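You operate a simulated robot arm through the tools that you are given. There is no shell and no other tool. Be economical: measure what you need, move in short steps, check, and stop when the job is done.

You run a simulated two-armed robot. Do the job below in one go: nothing can be reset, and whatever is moved stays where it is left.

TASK
On the beige table, fold the grey cloth in half.

It is judged by the outcome, as a careful person would: the job done as asked, and still so three seconds after it is handed in. It fails if anything else is knocked over, pushed out of place, dropped, spilled or broken. Flat cloth is picked up by pressing the open fingertips on it (5 to 10 N) and closing them slowly along it; thin cloth reads only 2 to 8 mm in the jaws.

THE ROBOT
Two 7-joint arms with two-finger parallel grippers on one trunk, on a base that drives. Base frame: it is fixed to the floor where the robot stands at the start and does not move with it; the origin is under the middle of the robot, x ahead of it, y to its left, z up. Units: mm, degrees, N and s.
The left shoulder is at the start at [70, 134, 1076], the right one opposite. Places, roughly: beige table [900, -200, 800]. Payload 1.57 kg a hand.
Tool frame (each hand has its own): the origin (TCP) lies between the finger pads and is the grasp point; the fingertips stand 30 mm ahead of it; z points along the fingers, y is the line along which they close. Largest opening 80 mm; finger width 17, thickness 12; the body of the gripper, 40 by 82 mm, starts 80 mm behind the TCP.
Orientation is that of the tool frame in the base frame, as a unit quaternion [x, y, z, w]. With the fingers straight down and closing along the base's y, the tool's x points along the base's -x, its y along +y and its z along -z.

THE INTERFACE
- The arms move only by the tool play_rows. It takes "left_commands", "right_commands" or both (then of equal length, played together; a hand with none holds still); each is a list of rows, each an object (a shift or turn left out is 0, a gripper value left out holds the last) with "claw": the finger opening in m, from 0 to 0.08; "xyz": the shift along the base's x, y, z in m, a list of three; "dr": the turn, a rotation vector about the base's x, y, z in rad, a list of three. In form: [{"claw": claw, "xyz": [tx, ty, tz], "dr": [wx, wy, wz]}, ...]. A call has 1 to 8 rows; each row is the pose to reach, as a shift and turn from the pose commanded when the call began. Rows are played at 5 a second. More than 50 mm and 8.6 degrees between two rows, or a gripper value outside its range, and nothing of the call is played. Where a pose cannot be reached the arm comes as near as it can. A force on the tool above 40 N (or 10 N above the force at the start of the call, whichever is more), or a blocked arm, ends the call early, and 0.2 s more pass. The fingers move at their own pace (about 153 mm/s each) and stop on an object; they squeeze with about 23 N. The grip force told is the motor's: it shows also when the fingers shut on nothing. Time passes only in rows, and 0.2 s behind the last, so rows that repeat a pose let the fingers close. It gives the time, the measured TCP pose, the force on the tool (base axes), the opening and the grip force at its end, in the units of the frame above (readings bear some noise).
- Cameras (640 x 400 px; columns grow to the right, rows downward): "scene" is now at [133.5, -8.7, 1294.1]; the picture's right is [-0.08, -1.00, 0.00], its down [-0.68, 0.05, -0.73] and it looks along [0.73, -0.06, -0.68] (base axes); focal length 251 px, centre (320, 200). "left" rides on the left gripper at [72, 7, -122] in its tool frame; the picture's right is [-0.09, 1.00, 0.00], its down [-0.84, -0.08, -0.54] and it looks along [-0.54, -0.05, 0.84] (tool axes); focal length 238 px, centre (320, 200). "right" rides on the right gripper at [72, -7, -122] in its tool frame; the picture's right is [0.09, 1.00, 0.00], its down [-0.84, 0.08, -0.54] and it looks along [-0.54, 0.05, 0.84] (tool axes); focal length 238 px, centre (320, 200). There is no depth. A picture from a camera that has moved, and an enlarged one, comes with that camera's place and axes in the base frame and with its lens.
- camera(camera): a new picture of that camera. It takes no simulated time.
- slide_trunk(by): slides the trunk up (or, below 0, down) by that many mm; the arms and the scene camera ride with it, the base frame stays. It gives what a move gives, with no picture.
- roll_base(legs): drives the robot by 1 to 6 legs, each [ahead, left, turn to the left] in mm, mm and degrees, along the robot's own axes; the way and the turn of a leg run together, so that a leg with both is an arc; at most 1500 mm and 180 degrees a leg. The arms and the cameras ride along, it lands a little off, and it stops where it bumps. It gives what a move gives.
- head_to(pan, tilt): turns the head with the scene camera to pan (to the left, within 86 degrees either way) and tilt (down, from -29 to 69), counted from straight ahead of the robot. It gives what a move gives.
- enlarge(camera, box): a new picture of the part [left, top, right, bottom] of that camera's present view, enlarged. It takes no simulated time.
- close_job(): hands the job in; it is judged then, once.

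Go step by step. Nothing tells you exact positions but the pictures and the camera data: compare them with the known pose of the tool, close in by small moves and look again before you grip or let go. The budget is 120 turns and 92 pictures, counting those below and the enlarged ones. Unless the task says otherwise, let go and move clear before handing in, and close with one line.

The tools are called after "Call:" as a command line: name --argument value ..., lists and objects as JSON in quotes. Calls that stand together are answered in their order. play_rows: Moves the arms, as the interface text tells. Its arguments: {"type":"object","properties":{"left_commands":{"type":"array","items":{"type":"object","properties":{"claw":{"type":"number"},"xyz":{"type":"array","items":{"type":"number"}},"dr":{"type":"array","items":{"type":"number"}}}}},"right_commands":{"type":"array","items":{"type":"object","properties":{"claw":{"type":"number"},"xyz":{"type":"array","items":{"type":"number"}},"dr":{"type":"array","items":{"type":"number"}}}}}},"required":[]} The other tools are called the same way: slide_trunk (by) slides the trunk up or down; roll_base (legs) drives the base; head_to (pan, tilt) turns the head that bears the scene camera; camera (camera) takes a picture; enlarge (camera, box) takes an enlarged picture of a part of a camera's view; close_job () hands the job in.

At the start:

```text
time_s: 0.0
left_tool_pos: [419.1, 153.8, 1043.2]
left_tool_rot: [0.0, 1.0, 0.0, -0.001]
left_force: [0.1, 0.3, 0.7]
left_gripper_width: 80.0
left_grasp_force: 0.1
right_tool_pos: [449.5, -218.7, 1042.9]
right_tool_rot: [0.0, 1.0, 0.0, -0.001]
right_force: [0.5, -0.7, -0.3]
right_gripper_width: 79.9
right_grasp_force: 0.3
trunk travel left (down, up): [-650.0, 290.0]
robot x, y, heading: [4.9, -2.4, -0.2]
head pan, tilt: [-4.5, 42.8]
```

scene: 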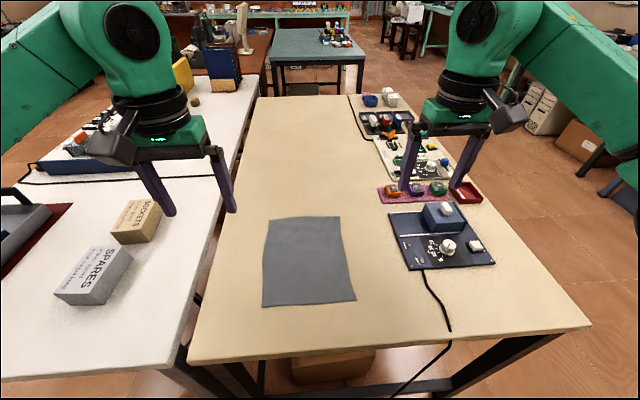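
right: 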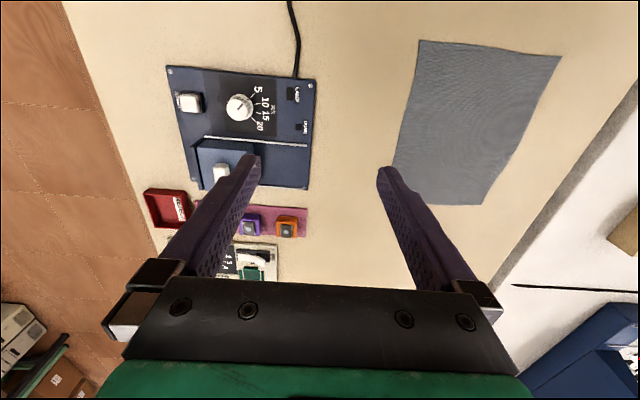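
left: 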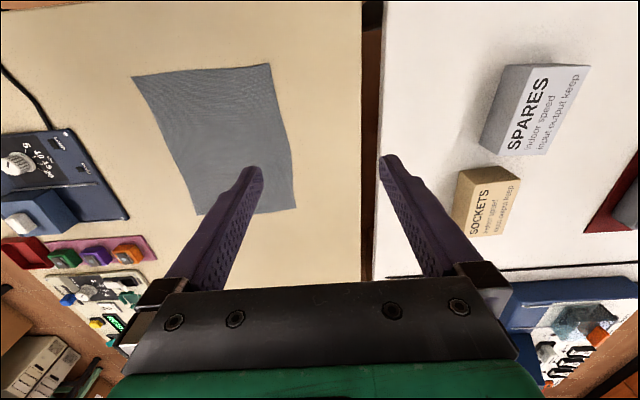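

I take the cloth to be about x 385–645, y −110–105, with the far edge at the limit of reach. I'll drive a little closer, then look from above.

Call:
roll_base --legs '[[90, 0, 0]]'

Call:
head_to --pan 0 --tilt 55

Call:
camera --camera "scene"

```text
time_s: 1.2
left_tool_pos: [487.1, 155.7, 1040.3]
left_tool_rot: [-0.007, 1.0, 0.0, -0.003]
left_force: [-0.1, -0.6, -0.8]
left_gripper_width: 80.0
left_grasp_force: 0.0
right_tool_pos: [521.9, -215.6, 1039.9]
right_tool_rot: [-0.006, 1.0, -0.001, -0.002]
right_force: [-0.1, 0.3, -0.2]
right_gripper_width: 80.2
right_grasp_force: 0.0
trunk travel left (down, up): [-650.0, 290.0]
robot x, y, heading: [68.9, -2.6, 0.5]
head pan, tilt: [-4.5, 42.8]
stopped in leg 1: the robot was blocked; the commanded pose is now the measured one
```

```text
time_s: 1.9
left_tool_pos: [482.7, 156.1, 1042.6]
left_tool_rot: [-0.007, 1.0, -0.001, 0.0]
left_force: [0.2, 0.4, 0.0]
left_gripper_width: 80.1
left_grasp_force: 0.0
right_tool_pos: [517.7, -215.1, 1042.5]
right_tool_rot: [-0.006, 1.0, -0.001, 0.0]
right_force: [-0.3, 0.1, -0.1]
right_gripper_width: 80.0
right_grasp_force: 0.0
trunk travel left (down, up): [-650.0, 290.0]
robot x, y, heading: [68.0, -1.8, 0.8]
head pan, tilt: [0.0, 55.0]
```

```text
88 pictures are left
camera scene: at [188.4, -2.9, 1277.7], right [0.01, -1.0, 0.0], down [-0.82, -0.01, -0.57], along [0.57, 0.01, -0.82], focal length 251 px, centre (320, 200)
```

scene: 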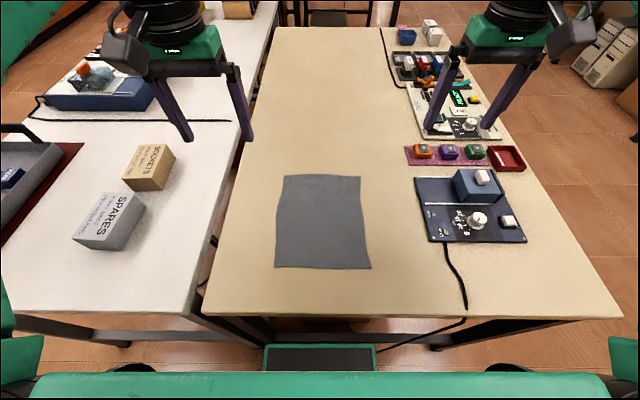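

The base bumped at 68 mm ahead; nothing on the table seems to have moved. I'll back off 10 mm, then bring both hands over the near corners (≈[378, 100] and [376, −109]), turning them so that they close along x.

Call:
roll_base --legs '[[-10, 0, 0]]'

Call:
play_rows --left_commands '[{"xyz": [-0.01, -0.009, -0.018], "dr": [0, 0, -0.145]}, {"xyz": [-0.02, -0.018, -0.036], "dr": [0, 0, -0.29]}, {"xyz": [-0.03, -0.027, -0.054], "dr": [0, 0, -0.435]}, {"xyz": [-0.04, -0.036, -0.072], "dr": [0, 0, -0.58]}, {"xyz": [-0.05, -0.045, -0.09], "dr": [0, 0, -0.725]}, {"xyz": [-0.06, -0.054, -0.108], "dr": [0, 0, -0.87]}, {"xyz": [-0.07, -0.063, -0.126], "dr": [0, 0, -1.015]}, {"xyz": [-0.08, -0.074, -0.142], "dr": [0, 0, -1.16]}]' --right_commands '[{"xyz": [-0.014, 0.015, -0.018], "dr": [0, 0, 0.145]}, {"xyz": [-0.028, 0.03, -0.036], "dr": [0, 0, 0.29]}, {"xyz": [-0.042, 0.045, -0.054], "dr": [0, 0, 0.435]}, {"xyz": [-0.056, 0.06, -0.072], "dr": [0, 0, 0.58]}, {"xyz": [-0.07, 0.075, -0.09], "dr": [0, 0, 0.725]}, {"xyz": [-0.084, 0.09, -0.108], "dr": [0, 0, 0.87]}, {"xyz": [-0.098, 0.105, -0.126], "dr": [0, 0, 1.015]}, {"xyz": [-0.115, 0.125, -0.142], "dr": [0, 0, 1.16]}]'

Call:
play_rows --left_commands '[{"dr": [0, 0, -0.14]}, {"dr": [0, 0, -0.28]}, {"dr": [0, 0, -0.411]}, {"dr": [0, 0, -0.411]}]' --right_commands '[{"dr": [0, 0, 0.14]}, {"dr": [0, 0, 0.28]}, {"dr": [0, 0, 0.411]}, {"dr": [0, 0, 0.411]}]'

Call:
camera --camera "scene"

Call:
camera --camera "left"

Call:
camera --camera "right"

```text
time_s: 2.6
left_tool_pos: [476.3, 156.0, 1041.7]
left_tool_rot: [-0.008, 1.0, 0.001, -0.001]
left_force: [0.1, 0.6, -1.1]
left_gripper_width: 79.8
left_grasp_force: 0.1
right_tool_pos: [510.7, -215.5, 1040.7]
right_tool_rot: [-0.006, 1.0, -0.001, -0.002]
right_force: [0.5, -0.2, 0.1]
right_gripper_width: 79.8
right_grasp_force: 0.1
trunk travel left (down, up): [-650.0, 290.0]
robot x, y, heading: [55.1, -1.6, 0.6]
head pan, tilt: [0.0, 55.0]
```

```text
time_s: 4.5
left_tool_pos: [392.2, 98.5, 915.6]
left_tool_rot: [0.489, 0.872, -0.012, 0.003]
left_force: [-0.1, 0.6, 0.4]
left_gripper_width: 80.1
left_grasp_force: 0.2
left hand out of reach, approached as far as the arm can: row 8
right_tool_pos: [395.5, -110.7, 921.1]
right_tool_rot: [-0.483, 0.876, 0.003, -0.001]
right_force: [0.1, -0.2, -0.1]
right_gripper_width: 80.0
right_grasp_force: 0.0
right hand out of reach, approached as far as the arm can: row 7, 8
trunk travel left (down, up): [-650.0, 290.0]
robot x, y, heading: [51.4, -2.9, 0.9]
head pan, tilt: [0.0, 55.0]
```

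```text
time_s: 5.5
left_tool_pos: [344.0, 40.9, 906.8]
left_tool_rot: [0.629, 0.777, 0.022, 0.019]
left_force: [0.1, 0.1, 0.5]
left_gripper_width: 80.1
left_grasp_force: 0.2
left hand out of reach, approached as far as the arm can: row 1, 2, 3, 4
right_tool_pos: [314.4, -89.4, 895.2]
right_tool_rot: [-0.631, 0.775, -0.016, 0.002]
right_force: [0.1, 0.1, -0.5]
right_gripper_width: 80.2
right_grasp_force: 0.1
right hand out of reach, approached as far as the arm can: row 1, 2, 3, 4
trunk travel left (down, up): [-650.0, 290.0]
robot x, y, heading: [56.9, -3.3, 0.8]
head pan, tilt: [0.0, 55.0]
```

```text
87 pictures are left
camera scene: at [180.5, -5.6, 1277.4], right [0.01, -1.0, 0.0], down [-0.82, -0.01, -0.57], along [0.57, 0.01, -0.82], focal length 251 px, centre (320, 200)
```

scene: 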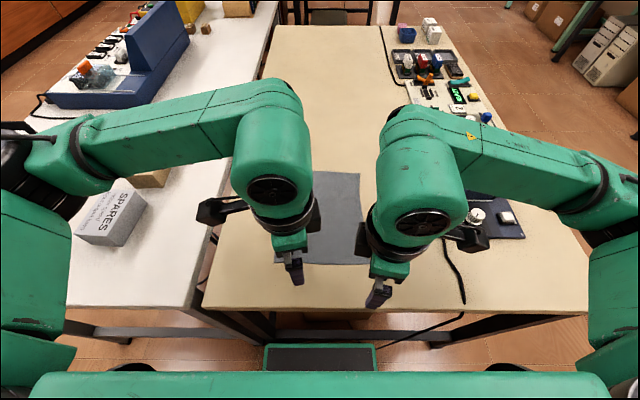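

```text
86 pictures are left
camera left: at [328.6, 112.5, 1028.0], right [0.99, 0.12, 0.06], down [0.07, -0.84, 0.54], along [0.11, -0.53, -0.84], focal length 238 px, centre (320, 200)
```

left: 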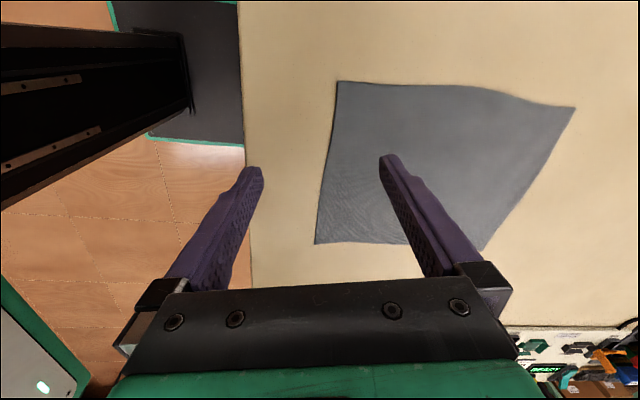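

```text
85 pictures are left
camera right: at [303.4, -157.3, 1020.9], right [-0.99, 0.11, -0.03], down [0.08, 0.85, 0.53], along [0.08, 0.52, -0.85], focal length 238 px, centre (320, 200)
```

right: 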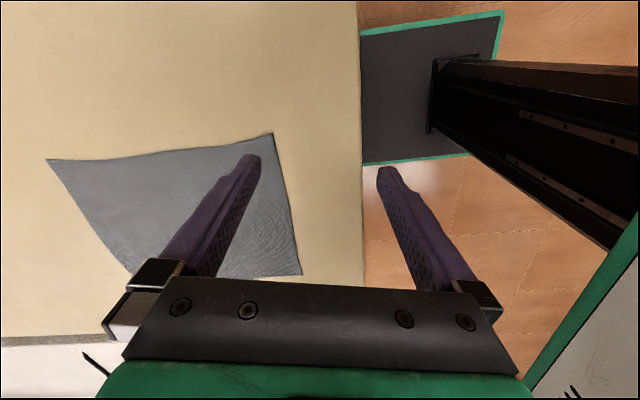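

Turning outward runs into joint limits. I'll turn the hands back and about 45° inward, so that they close along each corner's diagonal.

Call:
play_rows --left_commands '[{"xyz": [0, 0.01, 0.01], "dr": [0, 0, 0.145]}, {"xyz": [0, 0.02, 0.02], "dr": [0, 0, 0.29]}, {"xyz": [0, 0.03, 0.03], "dr": [0, 0, 0.435]}, {"xyz": [0, 0.03, 0.03], "dr": [0, 0, 0.58]}, {"xyz": [0, 0.03, 0.03], "dr": [0, 0, 0.725]}, {"xyz": [0, 0.03, 0.03], "dr": [0, 0, 0.87]}, {"xyz": [0, 0.03, 0.03], "dr": [0, 0, 1.015]}, {"xyz": [0, 0.03, 0.03], "dr": [0, 0, 1.16]}]' --right_commands '[{"xyz": [0, -0.01, 0.01], "dr": [0, 0, -0.145]}, {"xyz": [0, -0.02, 0.02], "dr": [0, 0, -0.29]}, {"xyz": [0, -0.03, 0.03], "dr": [0, 0, -0.435]}, {"xyz": [0, -0.03, 0.03], "dr": [0, 0, -0.58]}, {"xyz": [0, -0.03, 0.03], "dr": [0, 0, -0.725]}, {"xyz": [0, -0.03, 0.03], "dr": [0, 0, -0.87]}, {"xyz": [0, -0.03, 0.03], "dr": [0, 0, -1.015]}, {"xyz": [0, -0.03, 0.03], "dr": [0, 0, -1.16]}]'

```text
time_s: 7.2
left_tool_pos: [345.5, 73.7, 937.3]
left_tool_rot: [0.098, 0.995, 0.029, 0.005]
left_force: [-0.6, -1.2, -0.1]
left_gripper_width: 80.0
left_grasp_force: 0.0
right_tool_pos: [312.9, -118.0, 927.1]
right_tool_rot: [-0.101, 0.995, -0.016, -0.009]
right_force: [1.8, -0.8, -0.7]
right_gripper_width: 79.7
right_grasp_force: 0.0
trunk travel left (down, up): [-650.0, 290.0]
robot x, y, heading: [55.4, -2.5, 0.6]
head pan, tilt: [0.0, 55.0]
```

Now I level the tools and turn both inward by about 45° over the corners.

Call:
play_rows --left_commands '[{"xyz": [0.02, 0.01, 0], "dr": [-0.057, 0.0156, 0]}, {"xyz": [0.045, 0.02, 0], "dr": [-0.057, 0.0156, 0]}]' --right_commands '[{"xyz": [0.038, 0.01, 0], "dr": [0.034, -0.0147, 0]}, {"xyz": [0.075, 0.018, 0], "dr": [0.034, -0.0147, 0]}]'

Call:
play_rows --left_commands '[{"dr": [0, 0, 0.145]}, {"dr": [0, 0, 0.29]}, {"dr": [0, 0, 0.435]}, {"dr": [0, 0, 0.58]}, {"dr": [0, 0, 0.725]}, {"dr": [0, 0, 0.87]}, {"dr": [0, 0, 0.985]}, {"dr": [0, 0, 0.985]}]' --right_commands '[{"dr": [0, 0, -0.145]}, {"dr": [0, 0, -0.29]}, {"dr": [0, 0, -0.435]}, {"dr": [0, 0, -0.58]}, {"dr": [0, 0, -0.725]}, {"dr": [0, 0, -0.87]}, {"dr": [0, 0, -0.985]}, {"dr": [0, 0, -0.985]}]'

Call:
camera --camera "scene"

Call:
camera --camera "left"

Call:
camera --camera "right"

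```text
time_s: 7.8
left_tool_pos: [391.3, 94.2, 938.3]
left_tool_rot: [0.099, 0.995, 0.0, -0.001]
left_force: [0.4, 0.6, 0.4]
left_gripper_width: 80.3
left_grasp_force: 0.0
right_tool_pos: [387.7, -99.8, 926.8]
right_tool_rot: [-0.102, 0.995, 0.001, 0.0]
right_force: [0.6, 0.2, -0.6]
right_gripper_width: 79.6
right_grasp_force: 0.1
trunk travel left (down, up): [-650.0, 290.0]
robot x, y, heading: [56.6, -5.7, 0.6]
head pan, tilt: [0.0, 55.0]
```

```text
time_s: 9.7
left_tool_pos: [389.4, 93.9, 937.9]
left_tool_rot: [-0.384, 0.923, -0.001, -0.001]
left_force: [-0.3, 0.0, 0.4]
left_gripper_width: 79.8
left_grasp_force: 0.0
right_tool_pos: [386.9, -99.5, 927.5]
right_tool_rot: [0.381, 0.924, 0.0, 0.001]
right_force: [0.3, 0.1, -0.3]
right_gripper_width: 79.9
right_grasp_force: 0.0
trunk travel left (down, up): [-650.0, 290.0]
robot x, y, heading: [55.1, -3.1, 0.6]
head pan, tilt: [0.0, 55.0]
```

```text
84 pictures are left
camera scene: at [179.3, -3.0, 1277.5], right [0.01, -1.0, 0.0], down [-0.82, -0.01, -0.57], along [0.57, 0.01, -0.82], focal length 251 px, centre (320, 200)
```

scene: 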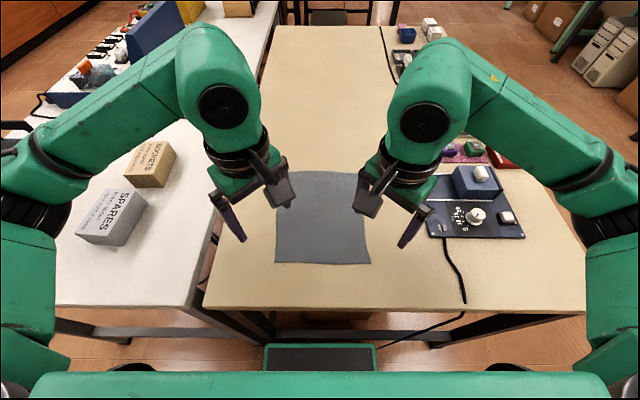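

```text
83 pictures are left
camera left: at [335.2, 47.8, 1059.6], right [-0.64, 0.77, 0.0], down [0.64, 0.54, 0.54], along [0.42, 0.35, -0.84], focal length 238 px, centre (320, 200)
```

left: 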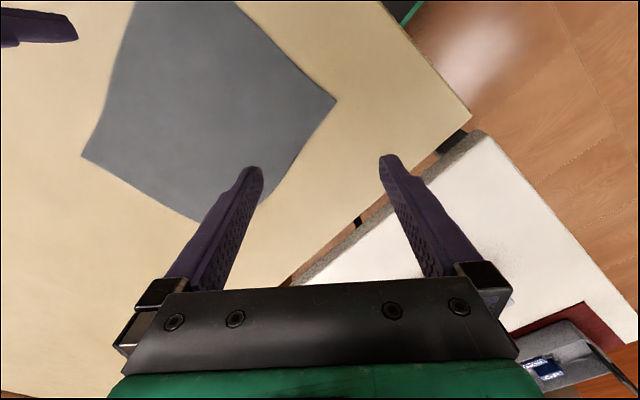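

```text
82 pictures are left
camera right: at [332.1, -53.5, 1049.8], right [0.64, 0.77, 0.0], down [0.65, -0.53, 0.54], along [0.42, -0.34, -0.84], focal length 238 px, centre (320, 200)
```

right: 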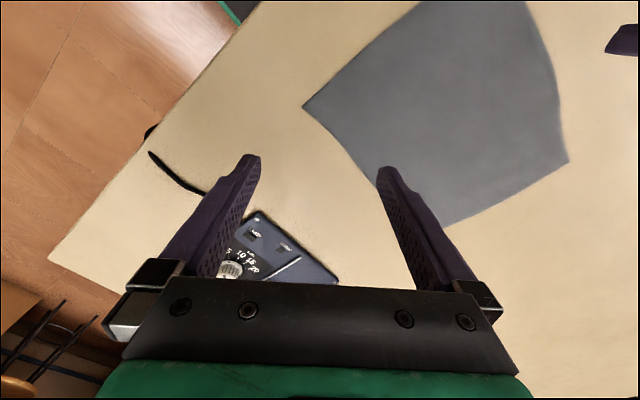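

Both corners show clearly, at about [370, 98] and [370, −106]. I'll lower to just above the cloth with the fingers at about 40 mm, and look.

Call:
play_rows --left_commands '[{"claw": 0.04, "xyz": [-0.003, -0.001, -0.045]}, {"xyz": [-0.006, -0.003, -0.09]}, {"xyz": [-0.009, -0.004, -0.132]}, {"xyz": [-0.009, -0.004, -0.138]}]' --right_commands '[{"claw": 0.04, "xyz": [-0.003, 0.001, -0.045]}, {"xyz": [-0.006, 0.003, -0.09]}, {"xyz": [-0.007, 0.0035, -0.122]}, {"xyz": [-0.007, 0.0035, -0.1275]}]'

Call:
camera --camera "left"

Call:
camera --camera "right"

Call:
enlarge --camera "scene" --box '[200, 150, 440, 300]'

```text
time_s: 10.4
left_tool_pos: [382.3, 90.1, 837.3]
left_tool_rot: [-0.383, 0.924, 0.001, 0.0]
left_force: [-0.3, 0.2, -0.5]
left_gripper_width: 40.2
left_grasp_force: 0.1
right_tool_pos: [382.2, -95.1, 832.0]
right_tool_rot: [0.38, 0.925, 0.006, 0.003]
right_force: [-2.0, -1.1, 7.8]
right_gripper_width: 39.2
right_grasp_force: 0.0
trunk travel left (down, up): [-650.0, 290.0]
robot x, y, heading: [57.8, -4.4, 0.8]
head pan, tilt: [0.0, 55.0]
stopped in row 3 (right hand): the force on the tool passed its limit (the readings are from after the stop); the commanded pose is now the measured one
```

```text
81 pictures are left
camera left: at [325.8, 43.9, 958.4], right [-0.64, 0.77, 0.0], down [0.65, 0.54, 0.54], along [0.42, 0.35, -0.84], focal length 238 px, centre (320, 200)
```

left: 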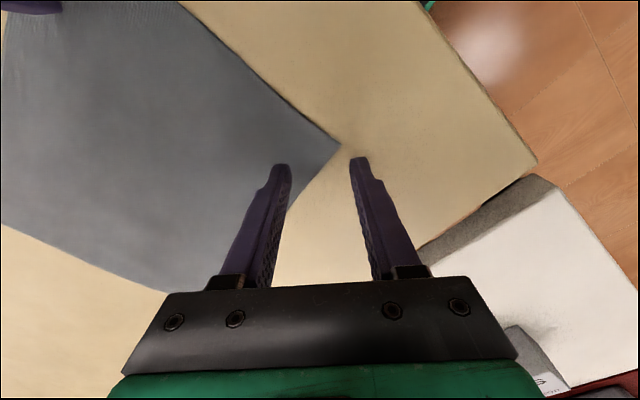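

```text
80 pictures are left
camera right: at [324.7, -49.7, 953.5], right [0.63, 0.77, 0.01], down [0.64, -0.54, 0.54], along [0.43, -0.34, -0.84], focal length 238 px, centre (320, 200)
```

right: 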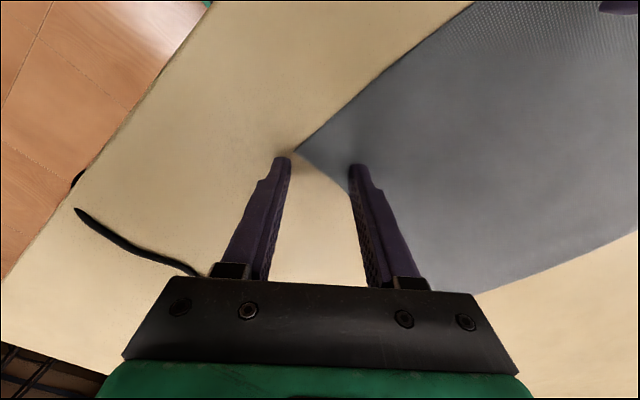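

```text
2.67 times, centred on (320, 225) of scene
camera zoom: at [178.1, -3.0, 1277.8], right [0.01, -1.0, 0.0], down [-0.82, -0.01, -0.57], along [0.57, 0.01, -0.82], focal length 669 px, centre (320, 133)
```

zoom: 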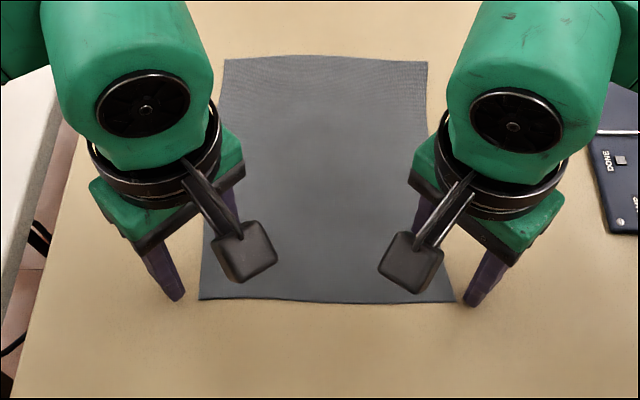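

Right-hand contact at TCP z = 832 shows that the table top is at about z = 802. Recomputed, the cloth spans x ≈ 360–590 and y ≈ −98–92. I'll shift each hand so that the outer finger sits on its corner's tip.

Call:
play_rows --left_commands '[{"xyz": [0, 0, 0.002]}, {"xyz": [-0.002, -0.015, 0.002]}, {"xyz": [-0.002, -0.015, 0.0]}]' --right_commands '[{"xyz": [0, 0, 0.008]}, {"xyz": [-0.002, 0.015, 0.008]}, {"xyz": [-0.002, 0.015, 0.006]}]'

Call:
camera --camera "left"

Call:
camera --camera "right"

```text
time_s: 11.2
left_tool_pos: [380.8, 75.1, 837.2]
left_tool_rot: [-0.384, 0.923, 0.0, 0.0]
left_force: [-0.8, 0.2, 0.7]
left_gripper_width: 40.0
left_grasp_force: 0.0
right_tool_pos: [379.3, -79.6, 836.7]
right_tool_rot: [0.38, 0.925, 0.006, 0.004]
right_force: [0.4, 0.7, -0.2]
right_gripper_width: 40.1
right_grasp_force: 0.0
trunk travel left (down, up): [-650.0, 290.0]
robot x, y, heading: [53.2, -1.2, 0.8]
head pan, tilt: [0.0, 55.0]
```

```text
78 pictures are left
camera left: at [325.0, 29.1, 958.8], right [-0.64, 0.77, 0.0], down [0.65, 0.54, 0.54], along [0.42, 0.35, -0.84], focal length 238 px, centre (320, 200)
```

left: 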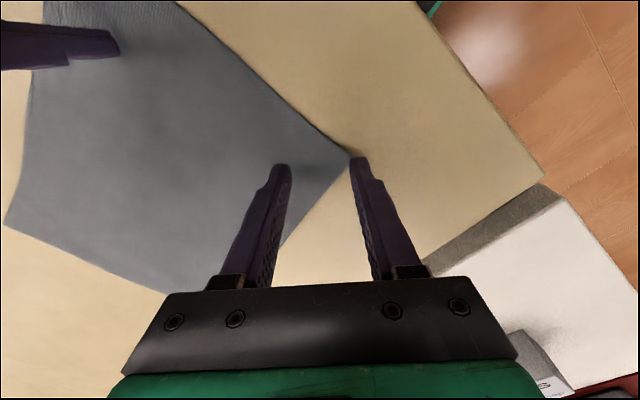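

```text
77 pictures are left
camera right: at [323.0, -34.3, 958.4], right [0.63, 0.77, 0.01], down [0.64, -0.54, 0.54], along [0.43, -0.34, -0.84], focal length 238 px, centre (320, 200)
```

right: 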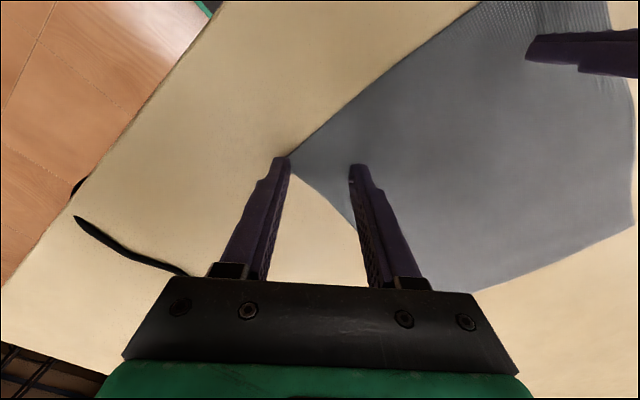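

The corners lie right at the outer fingertips. I'll nudge both hands slightly inward and descend gently to contact.

Call:
play_rows --left_commands '[{"xyz": [0, -0.006, 0]}, {"xyz": [0, -0.006, -0.003]}, {"xyz": [0, -0.006, -0.005]}, {"xyz": [0, -0.006, -0.006]}]' --right_commands '[{"xyz": [0, 0.006, 0]}, {"xyz": [0, 0.006, -0.003]}, {"xyz": [0, 0.006, -0.005]}, {"xyz": [0, 0.006, -0.006]}]'

```text
time_s: 12.2
left_tool_pos: [377.7, 68.9, 831.5]
left_tool_rot: [-0.384, 0.923, 0.0, 0.001]
left_force: [-0.2, 0.2, -0.3]
left_gripper_width: 40.0
left_grasp_force: 0.1
right_tool_pos: [378.6, -71.9, 830.9]
right_tool_rot: [0.38, 0.925, 0.006, 0.005]
right_force: [4.0, -3.3, 22.8]
right_gripper_width: 39.0
right_grasp_force: 0.1
trunk travel left (down, up): [-650.0, 290.0]
robot x, y, heading: [55.3, -4.1, 0.8]
head pan, tilt: [0.0, 55.0]
```

Call:
play_rows --left_commands '[{"xyz": [0, 0, -0.001]}, {"xyz": [0, 0, -0.001]}]' --right_commands '[{"xyz": [0, 0, 0.001]}, {"xyz": [0, 0, 0.001]}]'

```text
time_s: 12.8
left_tool_pos: [378.2, 68.3, 831.1]
left_tool_rot: [-0.384, 0.924, -0.001, 0.0]
left_force: [-0.6, 0.0, 12.9]
left_gripper_width: 40.1
left_grasp_force: 0.4
right_tool_pos: [378.7, -73.9, 832.5]
right_tool_rot: [0.379, 0.925, 0.005, 0.004]
right_force: [2.1, -0.1, 12.8]
right_gripper_width: 37.8
right_grasp_force: 0.0
trunk travel left (down, up): [-650.0, 290.0]
robot x, y, heading: [53.6, -1.5, 0.7]
head pan, tilt: [0.0, 55.0]
```

Contact is at 13 N on both; I'll ease off 0.5 mm and close slowly.

Call:
play_rows --left_commands '[{"claw": 0.036, "xyz": [0, 0, 0.0004]}, {"claw": 0.031, "xyz": [0, 0, 0.0004]}, {"claw": 0.026, "xyz": [0, 0, 0.0004]}, {"claw": 0.021, "xyz": [0, 0, 0.0004]}, {"claw": 0.016, "xyz": [0, 0, 0.0004]}, {"claw": 0.011, "xyz": [0, 0, 0.0004]}, {"claw": 0.005, "xyz": [0, 0, 0.0004]}, {"claw": 0.0, "xyz": [0, 0, 0.0004]}]' --right_commands '[{"claw": 0.036, "xyz": [0, 0, 0.0004]}, {"claw": 0.031, "xyz": [0, 0, 0.0004]}, {"claw": 0.026, "xyz": [0, 0, 0.0004]}, {"claw": 0.021, "xyz": [0, 0, 0.0004]}, {"claw": 0.016, "xyz": [0, 0, 0.0004]}, {"claw": 0.011, "xyz": [0, 0, 0.0004]}, {"claw": 0.005, "xyz": [0, 0, 0.0004]}, {"claw": 0.0, "xyz": [0, 0, 0.0004]}]'

Call:
camera --camera "left"

Call:
camera --camera "right"

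```text
time_s: 14.6
left_tool_pos: [379.0, 67.8, 830.6]
left_tool_rot: [-0.384, 0.924, 0.0, 0.0]
left_force: [-0.6, 0.6, 11.7]
left_gripper_width: 2.2
left_grasp_force: 22.5
right_tool_pos: [379.6, -74.9, 831.4]
right_tool_rot: [0.38, 0.925, 0.005, 0.003]
right_force: [0.5, 0.3, 0.2]
right_gripper_width: 0.1
right_grasp_force: 21.1
trunk travel left (down, up): [-650.0, 290.0]
robot x, y, heading: [55.8, -0.7, 0.8]
head pan, tilt: [0.0, 55.0]
```

```text
76 pictures are left
camera left: at [323.4, 22.9, 952.1], right [-0.64, 0.77, 0.0], down [0.65, 0.54, 0.54], along [0.42, 0.35, -0.84], focal length 238 px, centre (320, 200)
```

left: 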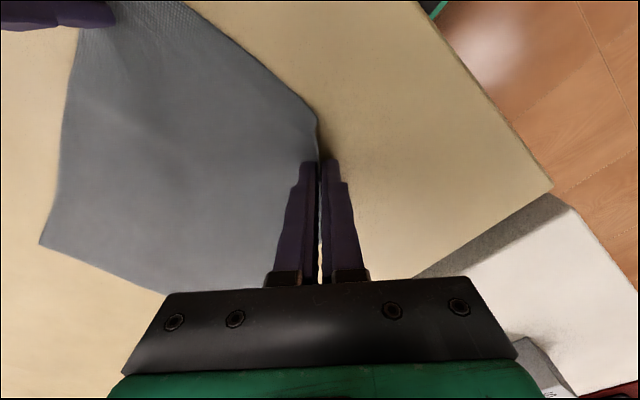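

```text
75 pictures are left
camera right: at [322.4, -29.3, 954.6], right [0.63, 0.77, 0.01], down [0.64, -0.54, 0.54], along [0.43, -0.34, -0.84], focal length 238 px, centre (320, 200)
```

right: 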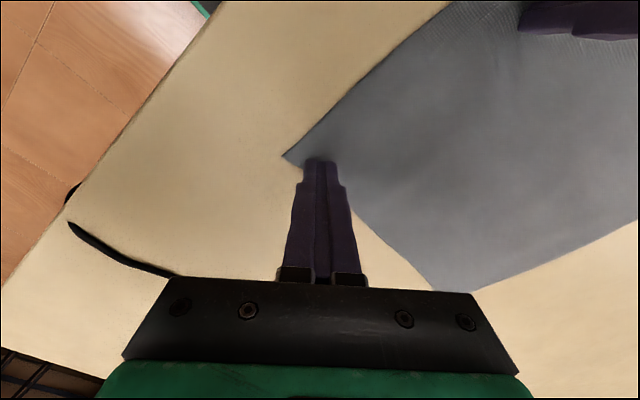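

The left hand holds its corner (2.2 mm), while the right slipped off. I'll lift the right slightly, reopen, level it and press again.

Call:
play_rows --right_commands '[{"claw": 0.0, "xyz": [0, 0, 0.005], "dr": [-0.006, 0.011, 0]}, {"claw": 0.04, "xyz": [0, 0, 0.005], "dr": [-0.006, 0.011, 0]}, {"claw": 0.04, "xyz": [-0.001, 0.001, 0.002], "dr": [-0.006, 0.011, 0]}, {"xyz": [-0.001, 0.001, 0.0], "dr": [-0.006, 0.011, 0]}, {"xyz": [-0.001, 0.001, -0.0008], "dr": [-0.006, 0.011, 0]}, {"xyz": [-0.001, 0.001, -0.0008], "dr": [-0.006, 0.011, 0]}]'

Call:
camera --camera "right"

```text
time_s: 16.0
left_tool_pos: [379.5, 68.5, 830.0]
left_tool_rot: [-0.383, 0.924, 0.001, 0.0]
left_force: [0.3, 0.3, 9.2]
left_gripper_width: 1.9
left_grasp_force: 22.5
right_tool_pos: [378.4, -72.6, 832.1]
right_tool_rot: [0.38, 0.925, 0.001, 0.0]
right_force: [-0.7, -0.5, 5.6]
right_gripper_width: 40.0
right_grasp_force: 0.0
trunk travel left (down, up): [-650.0, 290.0]
robot x, y, heading: [56.0, -3.1, 0.8]
head pan, tilt: [0.0, 55.0]
```

```text
74 pictures are left
camera right: at [322.8, -27.1, 954.1], right [0.63, 0.77, 0.0], down [0.65, -0.53, 0.54], along [0.42, -0.34, -0.84], focal length 238 px, centre (320, 200)
```

right: 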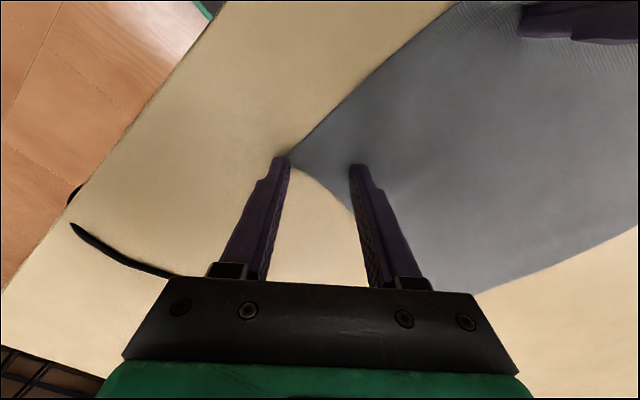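

Force is 5.6 N; I'll press slightly more and close.

Call:
play_rows --right_commands '[{"claw": 0.04, "xyz": [0, 0.002, -0.0006]}, {"claw": 0.033, "xyz": [0, 0.002, -0.0006]}, {"claw": 0.027, "xyz": [0, 0.002, -0.0006]}, {"claw": 0.021, "xyz": [0, 0.002, -0.0006]}, {"claw": 0.015, "xyz": [0, 0.002, -0.0006]}, {"claw": 0.009, "xyz": [0, 0.002, -0.0006]}, {"claw": 0.004, "xyz": [0, 0.002, -0.0006]}, {"claw": 0.0, "xyz": [0, 0.002, -0.0006]}]'

Call:
camera --camera "right"

```text
time_s: 17.8
left_tool_pos: [377.7, 69.9, 832.0]
left_tool_rot: [-0.383, 0.924, -0.001, 0.001]
left_force: [2.9, 1.8, -2.0]
left_gripper_width: 1.9
left_grasp_force: 23.4
right_tool_pos: [378.5, -69.4, 831.2]
right_tool_rot: [0.379, 0.925, 0.002, 0.0]
right_force: [-2.5, -1.4, 26.5]
right_gripper_width: 2.2
right_grasp_force: 22.8
trunk travel left (down, up): [-650.0, 290.0]
robot x, y, heading: [57.9, -2.7, 0.7]
head pan, tilt: [0.0, 55.0]
```

```text
73 pictures are left
camera right: at [322.2, -24.1, 954.0], right [0.63, 0.77, 0.0], down [0.65, -0.53, 0.54], along [0.42, -0.34, -0.84], focal length 238 px, centre (320, 200)
```

right: 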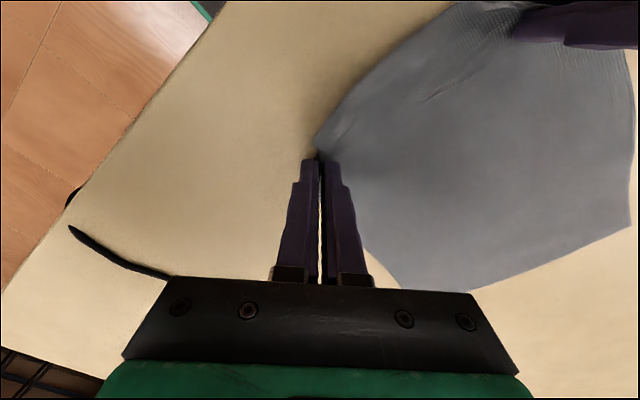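

Both corners are held. I'll lift and spread the hands slightly, then check.

Call:
play_rows --left_commands '[{"xyz": [0.001, 0, 0.015]}, {"xyz": [0.004, 0.003, 0.03]}, {"xyz": [0.01, 0.007, 0.047]}, {"xyz": [0.018, 0.01, 0.062]}, {"xyz": [0.018, 0.01, 0.062]}]' --right_commands '[{"xyz": [0.001, 0, 0.015]}, {"xyz": [0.004, -0.003, 0.03]}, {"xyz": [0.01, -0.007, 0.047]}, {"xyz": [0.018, -0.013, 0.062]}, {"xyz": [0.018, -0.013, 0.062]}]'

Call:
camera --camera "scene"

Call:
camera --camera "left"

Call:
camera --camera "right"

```text
time_s: 19.0
left_tool_pos: [398.2, 77.7, 891.8]
left_tool_rot: [-0.382, 0.924, -0.002, -0.001]
left_force: [-0.6, -27.1, 0.5]
left_gripper_width: 2.0
left_grasp_force: 22.6
right_tool_pos: [396.2, -81.1, 892.3]
right_tool_rot: [0.38, 0.925, 0.004, -0.001]
right_force: [-1.2, 27.4, -1.2]
right_gripper_width: 2.1
right_grasp_force: 22.7
trunk travel left (down, up): [-650.0, 290.0]
robot x, y, heading: [53.8, -0.5, 0.8]
head pan, tilt: [0.0, 55.0]
```

```text
72 pictures are left
camera scene: at [179.3, -2.9, 1277.5], right [0.01, -1.0, 0.0], down [-0.82, -0.01, -0.57], along [0.57, 0.01, -0.82], focal length 251 px, centre (320, 200)
```

scene: 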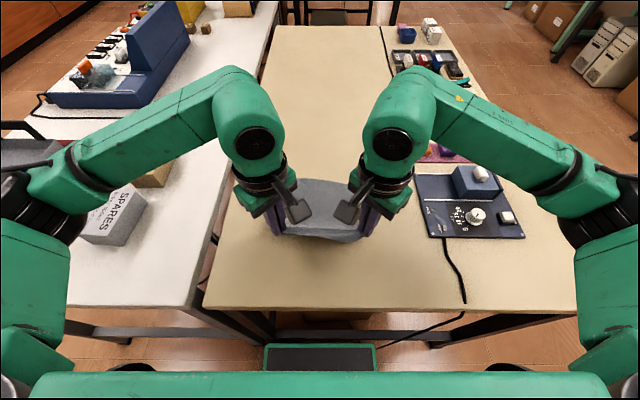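

```text
71 pictures are left
camera left: at [342.8, 32.5, 1013.2], right [-0.64, 0.77, 0.0], down [0.65, 0.54, 0.54], along [0.42, 0.34, -0.84], focal length 238 px, centre (320, 200)
```

left: 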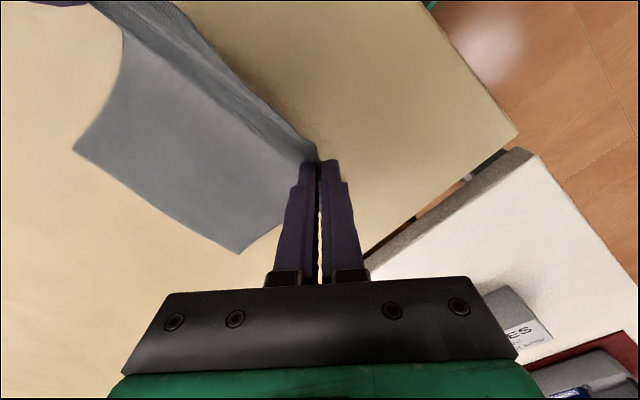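

```text
70 pictures are left
camera right: at [341.9, -35.9, 1016.0], right [0.63, 0.77, 0.01], down [0.65, -0.54, 0.54], along [0.42, -0.34, -0.84], focal length 238 px, centre (320, 200)
```

right: 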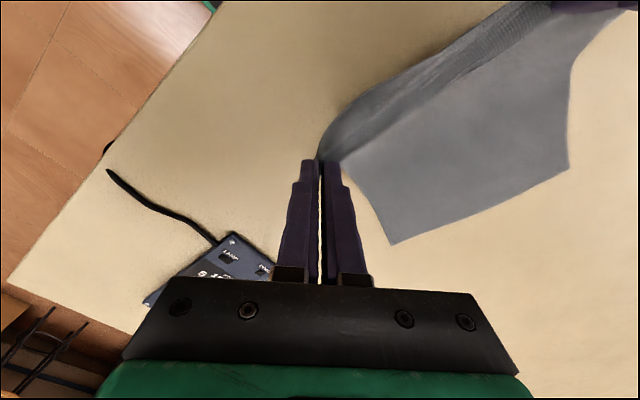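

The cloth is taut across (27 N), so I'll ease the hands together by 6 mm and carry the edge along an arc over the middle (x ≈ 475).

Call:
play_rows --left_commands '[{"xyz": [0.005, -0.003, 0.006]}, {"xyz": [0.018, -0.003, 0.017]}, {"xyz": [0.04, -0.003, 0.03]}, {"xyz": [0.066, -0.003, 0.036]}, {"xyz": [0.093, -0.003, 0.036]}, {"xyz": [0.12, -0.003, 0.028]}, {"xyz": [0.143, -0.003, 0.012]}, {"xyz": [0.143, -0.003, 0.012]}]' --right_commands '[{"xyz": [0.005, 0.003, 0.006]}, {"xyz": [0.018, 0.003, 0.017]}, {"xyz": [0.04, 0.003, 0.03]}, {"xyz": [0.066, 0.003, 0.036]}, {"xyz": [0.093, 0.003, 0.036]}, {"xyz": [0.12, 0.003, 0.028]}, {"xyz": [0.143, 0.003, 0.012]}, {"xyz": [0.143, 0.003, 0.012]}]'

Call:
camera --camera "scene"

Call:
camera --camera "left"

Call:
camera --camera "right"

```text
time_s: 20.8
left_tool_pos: [539.5, 76.2, 905.2]
left_tool_rot: [-0.383, 0.924, 0.0, -0.001]
left_force: [0.7, -22.4, 0.2]
left_gripper_width: 2.1
left_grasp_force: 23.0
right_tool_pos: [538.5, -79.9, 905.1]
right_tool_rot: [0.38, 0.925, 0.002, 0.0]
right_force: [-0.8, 21.5, -0.1]
right_gripper_width: 1.7
right_grasp_force: 22.8
trunk travel left (down, up): [-650.0, 290.0]
robot x, y, heading: [58.6, -3.3, 1.1]
head pan, tilt: [0.0, 55.0]
```

```text
69 pictures are left
camera scene: at [178.4, -3.0, 1277.6], right [0.01, -1.0, 0.0], down [-0.82, -0.01, -0.57], along [0.57, 0.01, -0.82], focal length 251 px, centre (320, 200)
```

scene: 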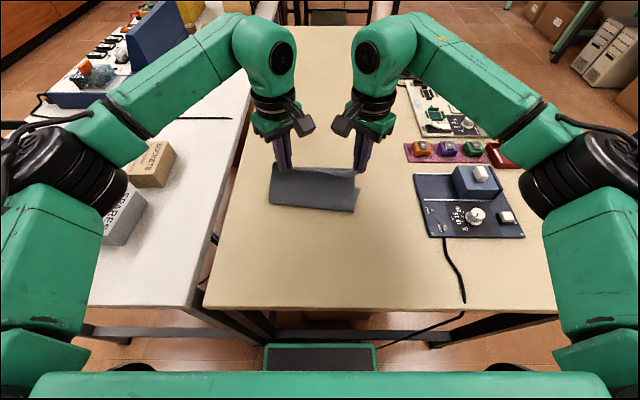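

```text
68 pictures are left
camera left: at [484.2, 31.0, 1024.4], right [-0.64, 0.77, 0.0], down [0.65, 0.54, 0.54], along [0.42, 0.35, -0.84], focal length 238 px, centre (320, 200)
```

left: 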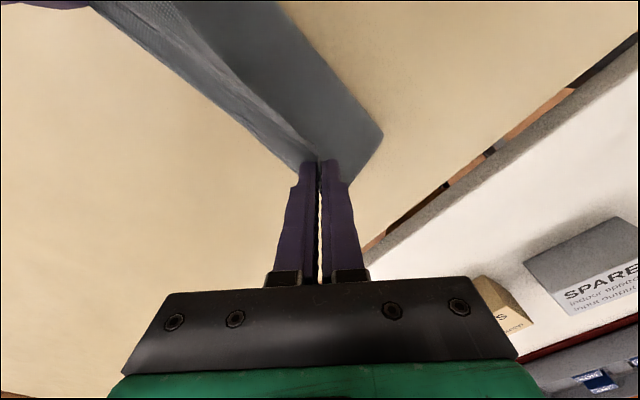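

```text
67 pictures are left
camera right: at [483.6, -34.3, 1028.1], right [0.63, 0.77, 0.0], down [0.65, -0.53, 0.54], along [0.42, -0.34, -0.84], focal length 238 px, centre (320, 200)
```

right: 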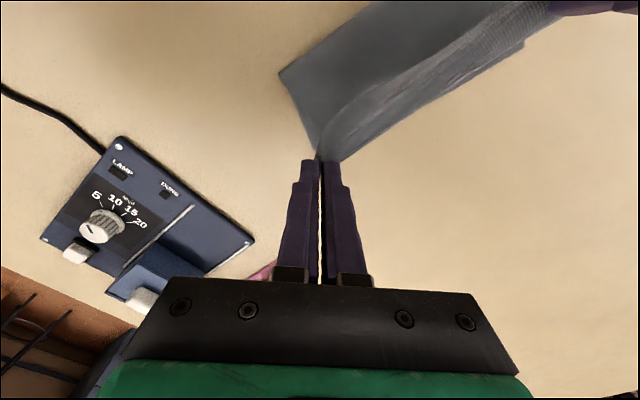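

Call:
enlarge --camera "scene" --box '[240, 130, 400, 230]'

```text
4.00 times, centred on (320, 180) of scene
camera zoom: at [178.4, -3.0, 1277.6], right [0.01, -1.0, 0.0], down [-0.82, -0.01, -0.57], along [0.57, 0.01, -0.82], focal length 1003 px, centre (320, 280)
```

zoom: 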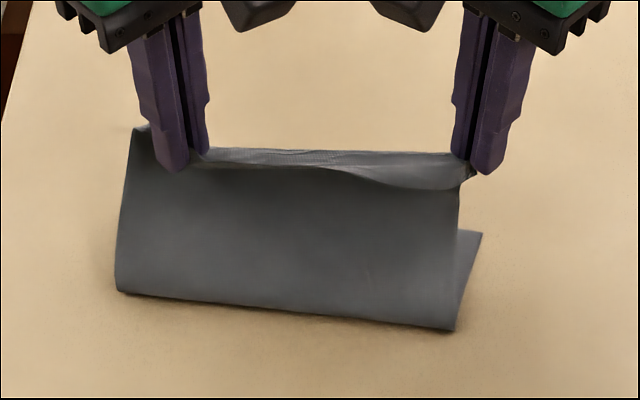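

The right side looks skewed. I'll back up along the arc so that the scene camera can see the lower layer's far edge.

Call:
play_rows --left_commands '[{"xyz": [-0.023, 0, 0.016]}, {"xyz": [-0.05, 0, 0.024]}, {"xyz": [-0.085, 0, 0.022]}, {"xyz": [-0.085, 0, 0.022]}]' --right_commands '[{"xyz": [-0.023, 0, 0.016]}, {"xyz": [-0.05, 0, 0.024]}, {"xyz": [-0.085, 0, 0.022]}, {"xyz": [-0.085, 0, 0.022]}]'

Call:
enlarge --camera "scene" --box '[240, 130, 400, 230]'

Call:
camera --camera "left"

Call:
camera --camera "right"

```text
time_s: 21.8
left_tool_pos: [456.9, 76.4, 925.0]
left_tool_rot: [-0.383, 0.924, -0.001, 0.0]
left_force: [1.0, -24.2, 0.6]
left_gripper_width: 2.2
left_grasp_force: 23.2
right_tool_pos: [455.6, -79.3, 927.4]
right_tool_rot: [0.38, 0.925, 0.002, -0.001]
right_force: [-0.1, 24.1, -0.9]
right_gripper_width: 1.9
right_grasp_force: 22.4
trunk travel left (down, up): [-650.0, 290.0]
robot x, y, heading: [53.4, -3.7, 0.6]
head pan, tilt: [0.0, 55.0]
```

```text
4.00 times, centred on (320, 180) of scene
camera zoom: at [180.3, -3.1, 1277.4], right [0.01, -1.0, 0.0], down [-0.82, -0.01, -0.57], along [0.57, 0.01, -0.82], focal length 1003 px, centre (320, 280)
```

zoom: 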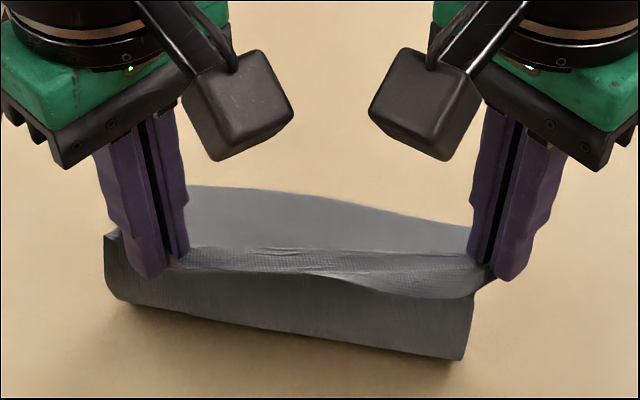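

```text
64 pictures are left
camera left: at [401.5, 32.0, 1046.1], right [-0.64, 0.77, 0.0], down [0.65, 0.54, 0.54], along [0.42, 0.35, -0.84], focal length 238 px, centre (320, 200)
```

left: 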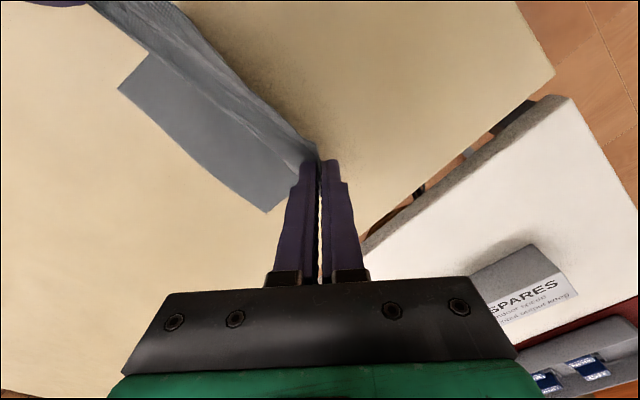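

```text
63 pictures are left
camera right: at [400.8, -34.5, 1050.4], right [0.63, 0.77, 0.0], down [0.65, -0.54, 0.54], along [0.42, -0.34, -0.84], focal length 238 px, centre (320, 200)
```

right: 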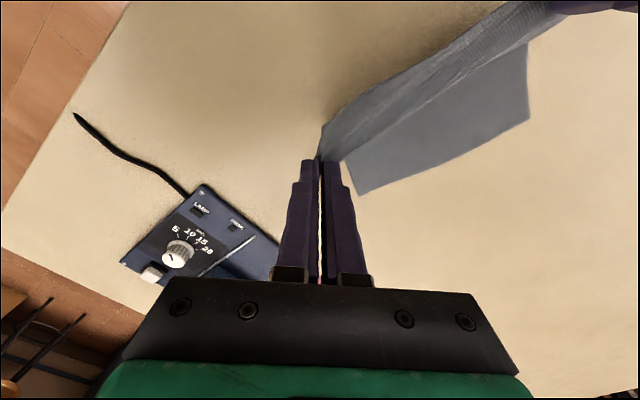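

The lower layer has turned by about 10°: its far corners are at [581, 92] and [548, −91]. I'll aim for those corners with the hands turned to match, stopping partway to check.

Call:
play_rows --left_commands '[{"xyz": [0.008, 0.009, 0.004], "dr": [0, 0, -0.06]}, {"xyz": [0.017, 0.0176, 0.007], "dr": [0, 0, -0.12]}, {"xyz": [0.033, 0.015, 0.003], "dr": [0, 0, -0.177]}, {"xyz": [0.049, 0.012, -0.002], "dr": [0, 0, -0.177]}, {"xyz": [0.065, 0.0095, -0.012], "dr": [0, 0, -0.177]}, {"xyz": [0.078, 0.007, -0.022], "dr": [0, 0, -0.177]}, {"xyz": [0.098, 0.0036, -0.051], "dr": [0, 0, -0.177]}, {"xyz": [0.098, 0.0036, -0.051], "dr": [0, 0, -0.177]}]' --right_commands '[{"xyz": [-0.004, 0.0105, 0.003], "dr": [0, 0, -0.06]}, {"xyz": [-0.0086, 0.0213, 0.005], "dr": [0, 0, -0.12]}, {"xyz": [0.007, 0.0185, 0.001], "dr": [0, 0, -0.177]}, {"xyz": [0.0234, 0.0158, -0.004], "dr": [0, 0, -0.177]}, {"xyz": [0.038, 0.0133, -0.013], "dr": [0, 0, -0.177]}, {"xyz": [0.0524, 0.0108, -0.024], "dr": [0, 0, -0.177]}, {"xyz": [0.072, 0.0073, -0.053], "dr": [0, 0, -0.177]}, {"xyz": [0.072, 0.0073, -0.053], "dr": [0, 0, -0.177]}]'

Call:
enlarge --camera "scene" --box '[240, 130, 400, 230]'

Call:
camera --camera "left"

Call:
camera --camera "right"

```text
time_s: 23.6
left_tool_pos: [554.6, 80.5, 874.9]
left_tool_rot: [-0.3, 0.954, 0.0, 0.0]
left_force: [-4.1, -17.9, -0.2]
left_gripper_width: 1.9
left_grasp_force: 23.1
right_tool_pos: [526.7, -72.6, 874.1]
right_tool_rot: [0.459, 0.888, 0.001, 0.0]
right_force: [2.1, 17.7, 0.1]
right_gripper_width: 1.9
right_grasp_force: 23.2
trunk travel left (down, up): [-650.0, 290.0]
robot x, y, heading: [54.5, -1.1, 0.7]
head pan, tilt: [0.0, 55.0]
```

```text
4.00 times, centred on (320, 180) of scene
camera zoom: at [178.2, -2.9, 1277.7], right [0.01, -1.0, 0.0], down [-0.82, -0.01, -0.57], along [0.57, 0.01, -0.82], focal length 1003 px, centre (320, 280)
```

zoom: 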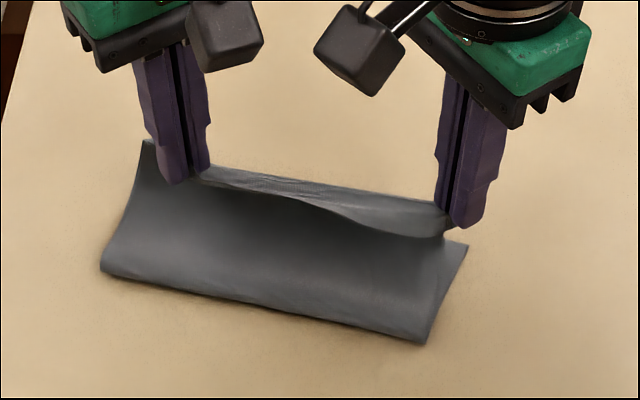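

```text
61 pictures are left
camera left: at [492.1, 45.1, 995.6], right [-0.49, 0.87, 0.0], down [0.73, 0.41, 0.54], along [0.47, 0.27, -0.84], focal length 238 px, centre (320, 200)
```

left: 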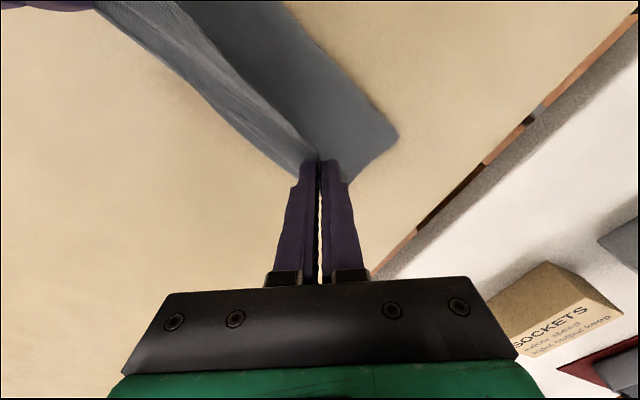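

```text
60 pictures are left
camera right: at [480.7, -18.1, 997.7], right [0.76, 0.65, 0.0], down [0.55, -0.64, 0.54], along [0.35, -0.41, -0.84], focal length 238 px, centre (320, 200)
```

right: 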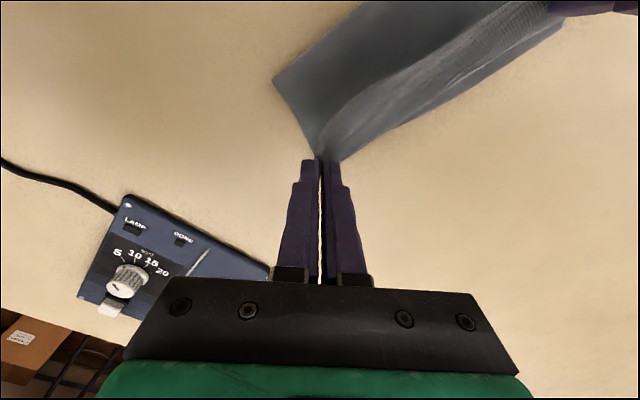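

The lower layer slid slightly with the bend and the grips are already about above its far corners. I'll lower straight down.

Call:
play_rows --left_commands '[{"xyz": [0.0, 0.001, -0.012]}, {"xyz": [0.0, 0.002, -0.024]}, {"xyz": [0.0, 0.003, -0.034]}, {"xyz": [0.0, 0.003, -0.039]}, {"xyz": [0.0, 0.003, -0.039]}]' --right_commands '[{"xyz": [0.0, 0.001, -0.012]}, {"xyz": [0.0, 0.002, -0.024]}, {"xyz": [0.0, 0.003, -0.034]}, {"xyz": [0.0, 0.003, -0.039]}, {"xyz": [0.0, 0.003, -0.039]}]'

Call:
enlarge --camera "scene" --box '[240, 130, 400, 230]'

Call:
camera --camera "left"

Call:
camera --camera "right"

```text
time_s: 24.8
left_tool_pos: [554.7, 81.5, 837.6]
left_tool_rot: [-0.3, 0.954, 0.001, -0.001]
left_force: [-2.5, -15.6, 0.7]
left_gripper_width: 1.8
left_grasp_force: 23.2
right_tool_pos: [527.7, -69.3, 834.7]
right_tool_rot: [0.46, 0.888, 0.0, 0.0]
right_force: [3.0, 15.8, 0.6]
right_gripper_width: 1.8
right_grasp_force: 23.4
trunk travel left (down, up): [-650.0, 290.0]
robot x, y, heading: [53.8, -2.4, 0.8]
head pan, tilt: [0.0, 55.0]
```

```text
4.00 times, centred on (320, 180) of scene
camera zoom: at [179.3, -2.9, 1277.5], right [0.01, -1.0, 0.0], down [-0.82, -0.01, -0.57], along [0.57, 0.01, -0.82], focal length 1003 px, centre (320, 280)
```

zoom: 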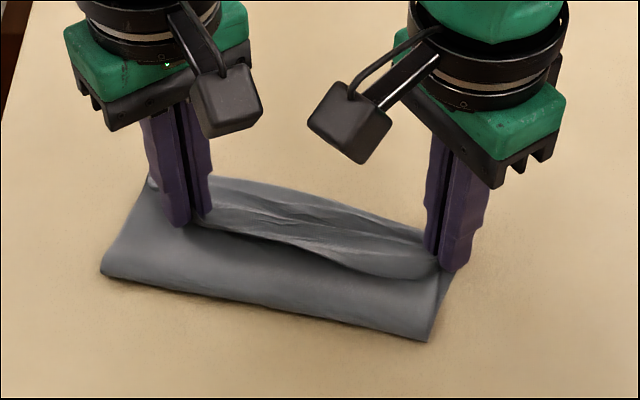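

```text
58 pictures are left
camera left: at [491.9, 47.0, 958.0], right [-0.49, 0.87, 0.0], down [0.73, 0.42, 0.54], along [0.47, 0.27, -0.84], focal length 238 px, centre (320, 200)
```

left: 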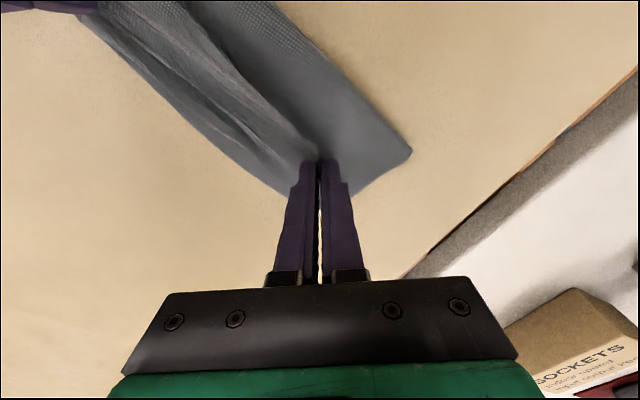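

```text
57 pictures are left
camera right: at [480.9, -15.3, 957.8], right [0.76, 0.65, 0.0], down [0.55, -0.64, 0.54], along [0.35, -0.41, -0.84], focal length 238 px, centre (320, 200)
```

right: 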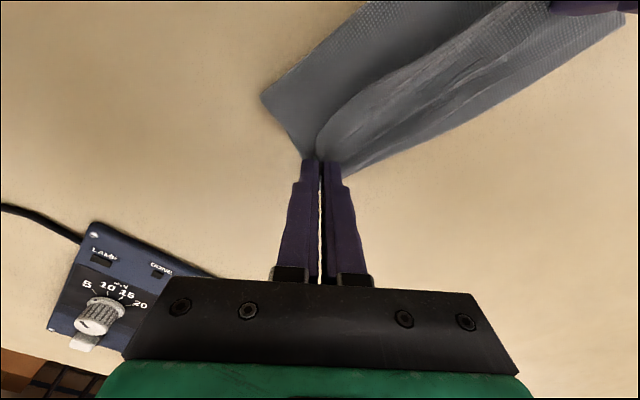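

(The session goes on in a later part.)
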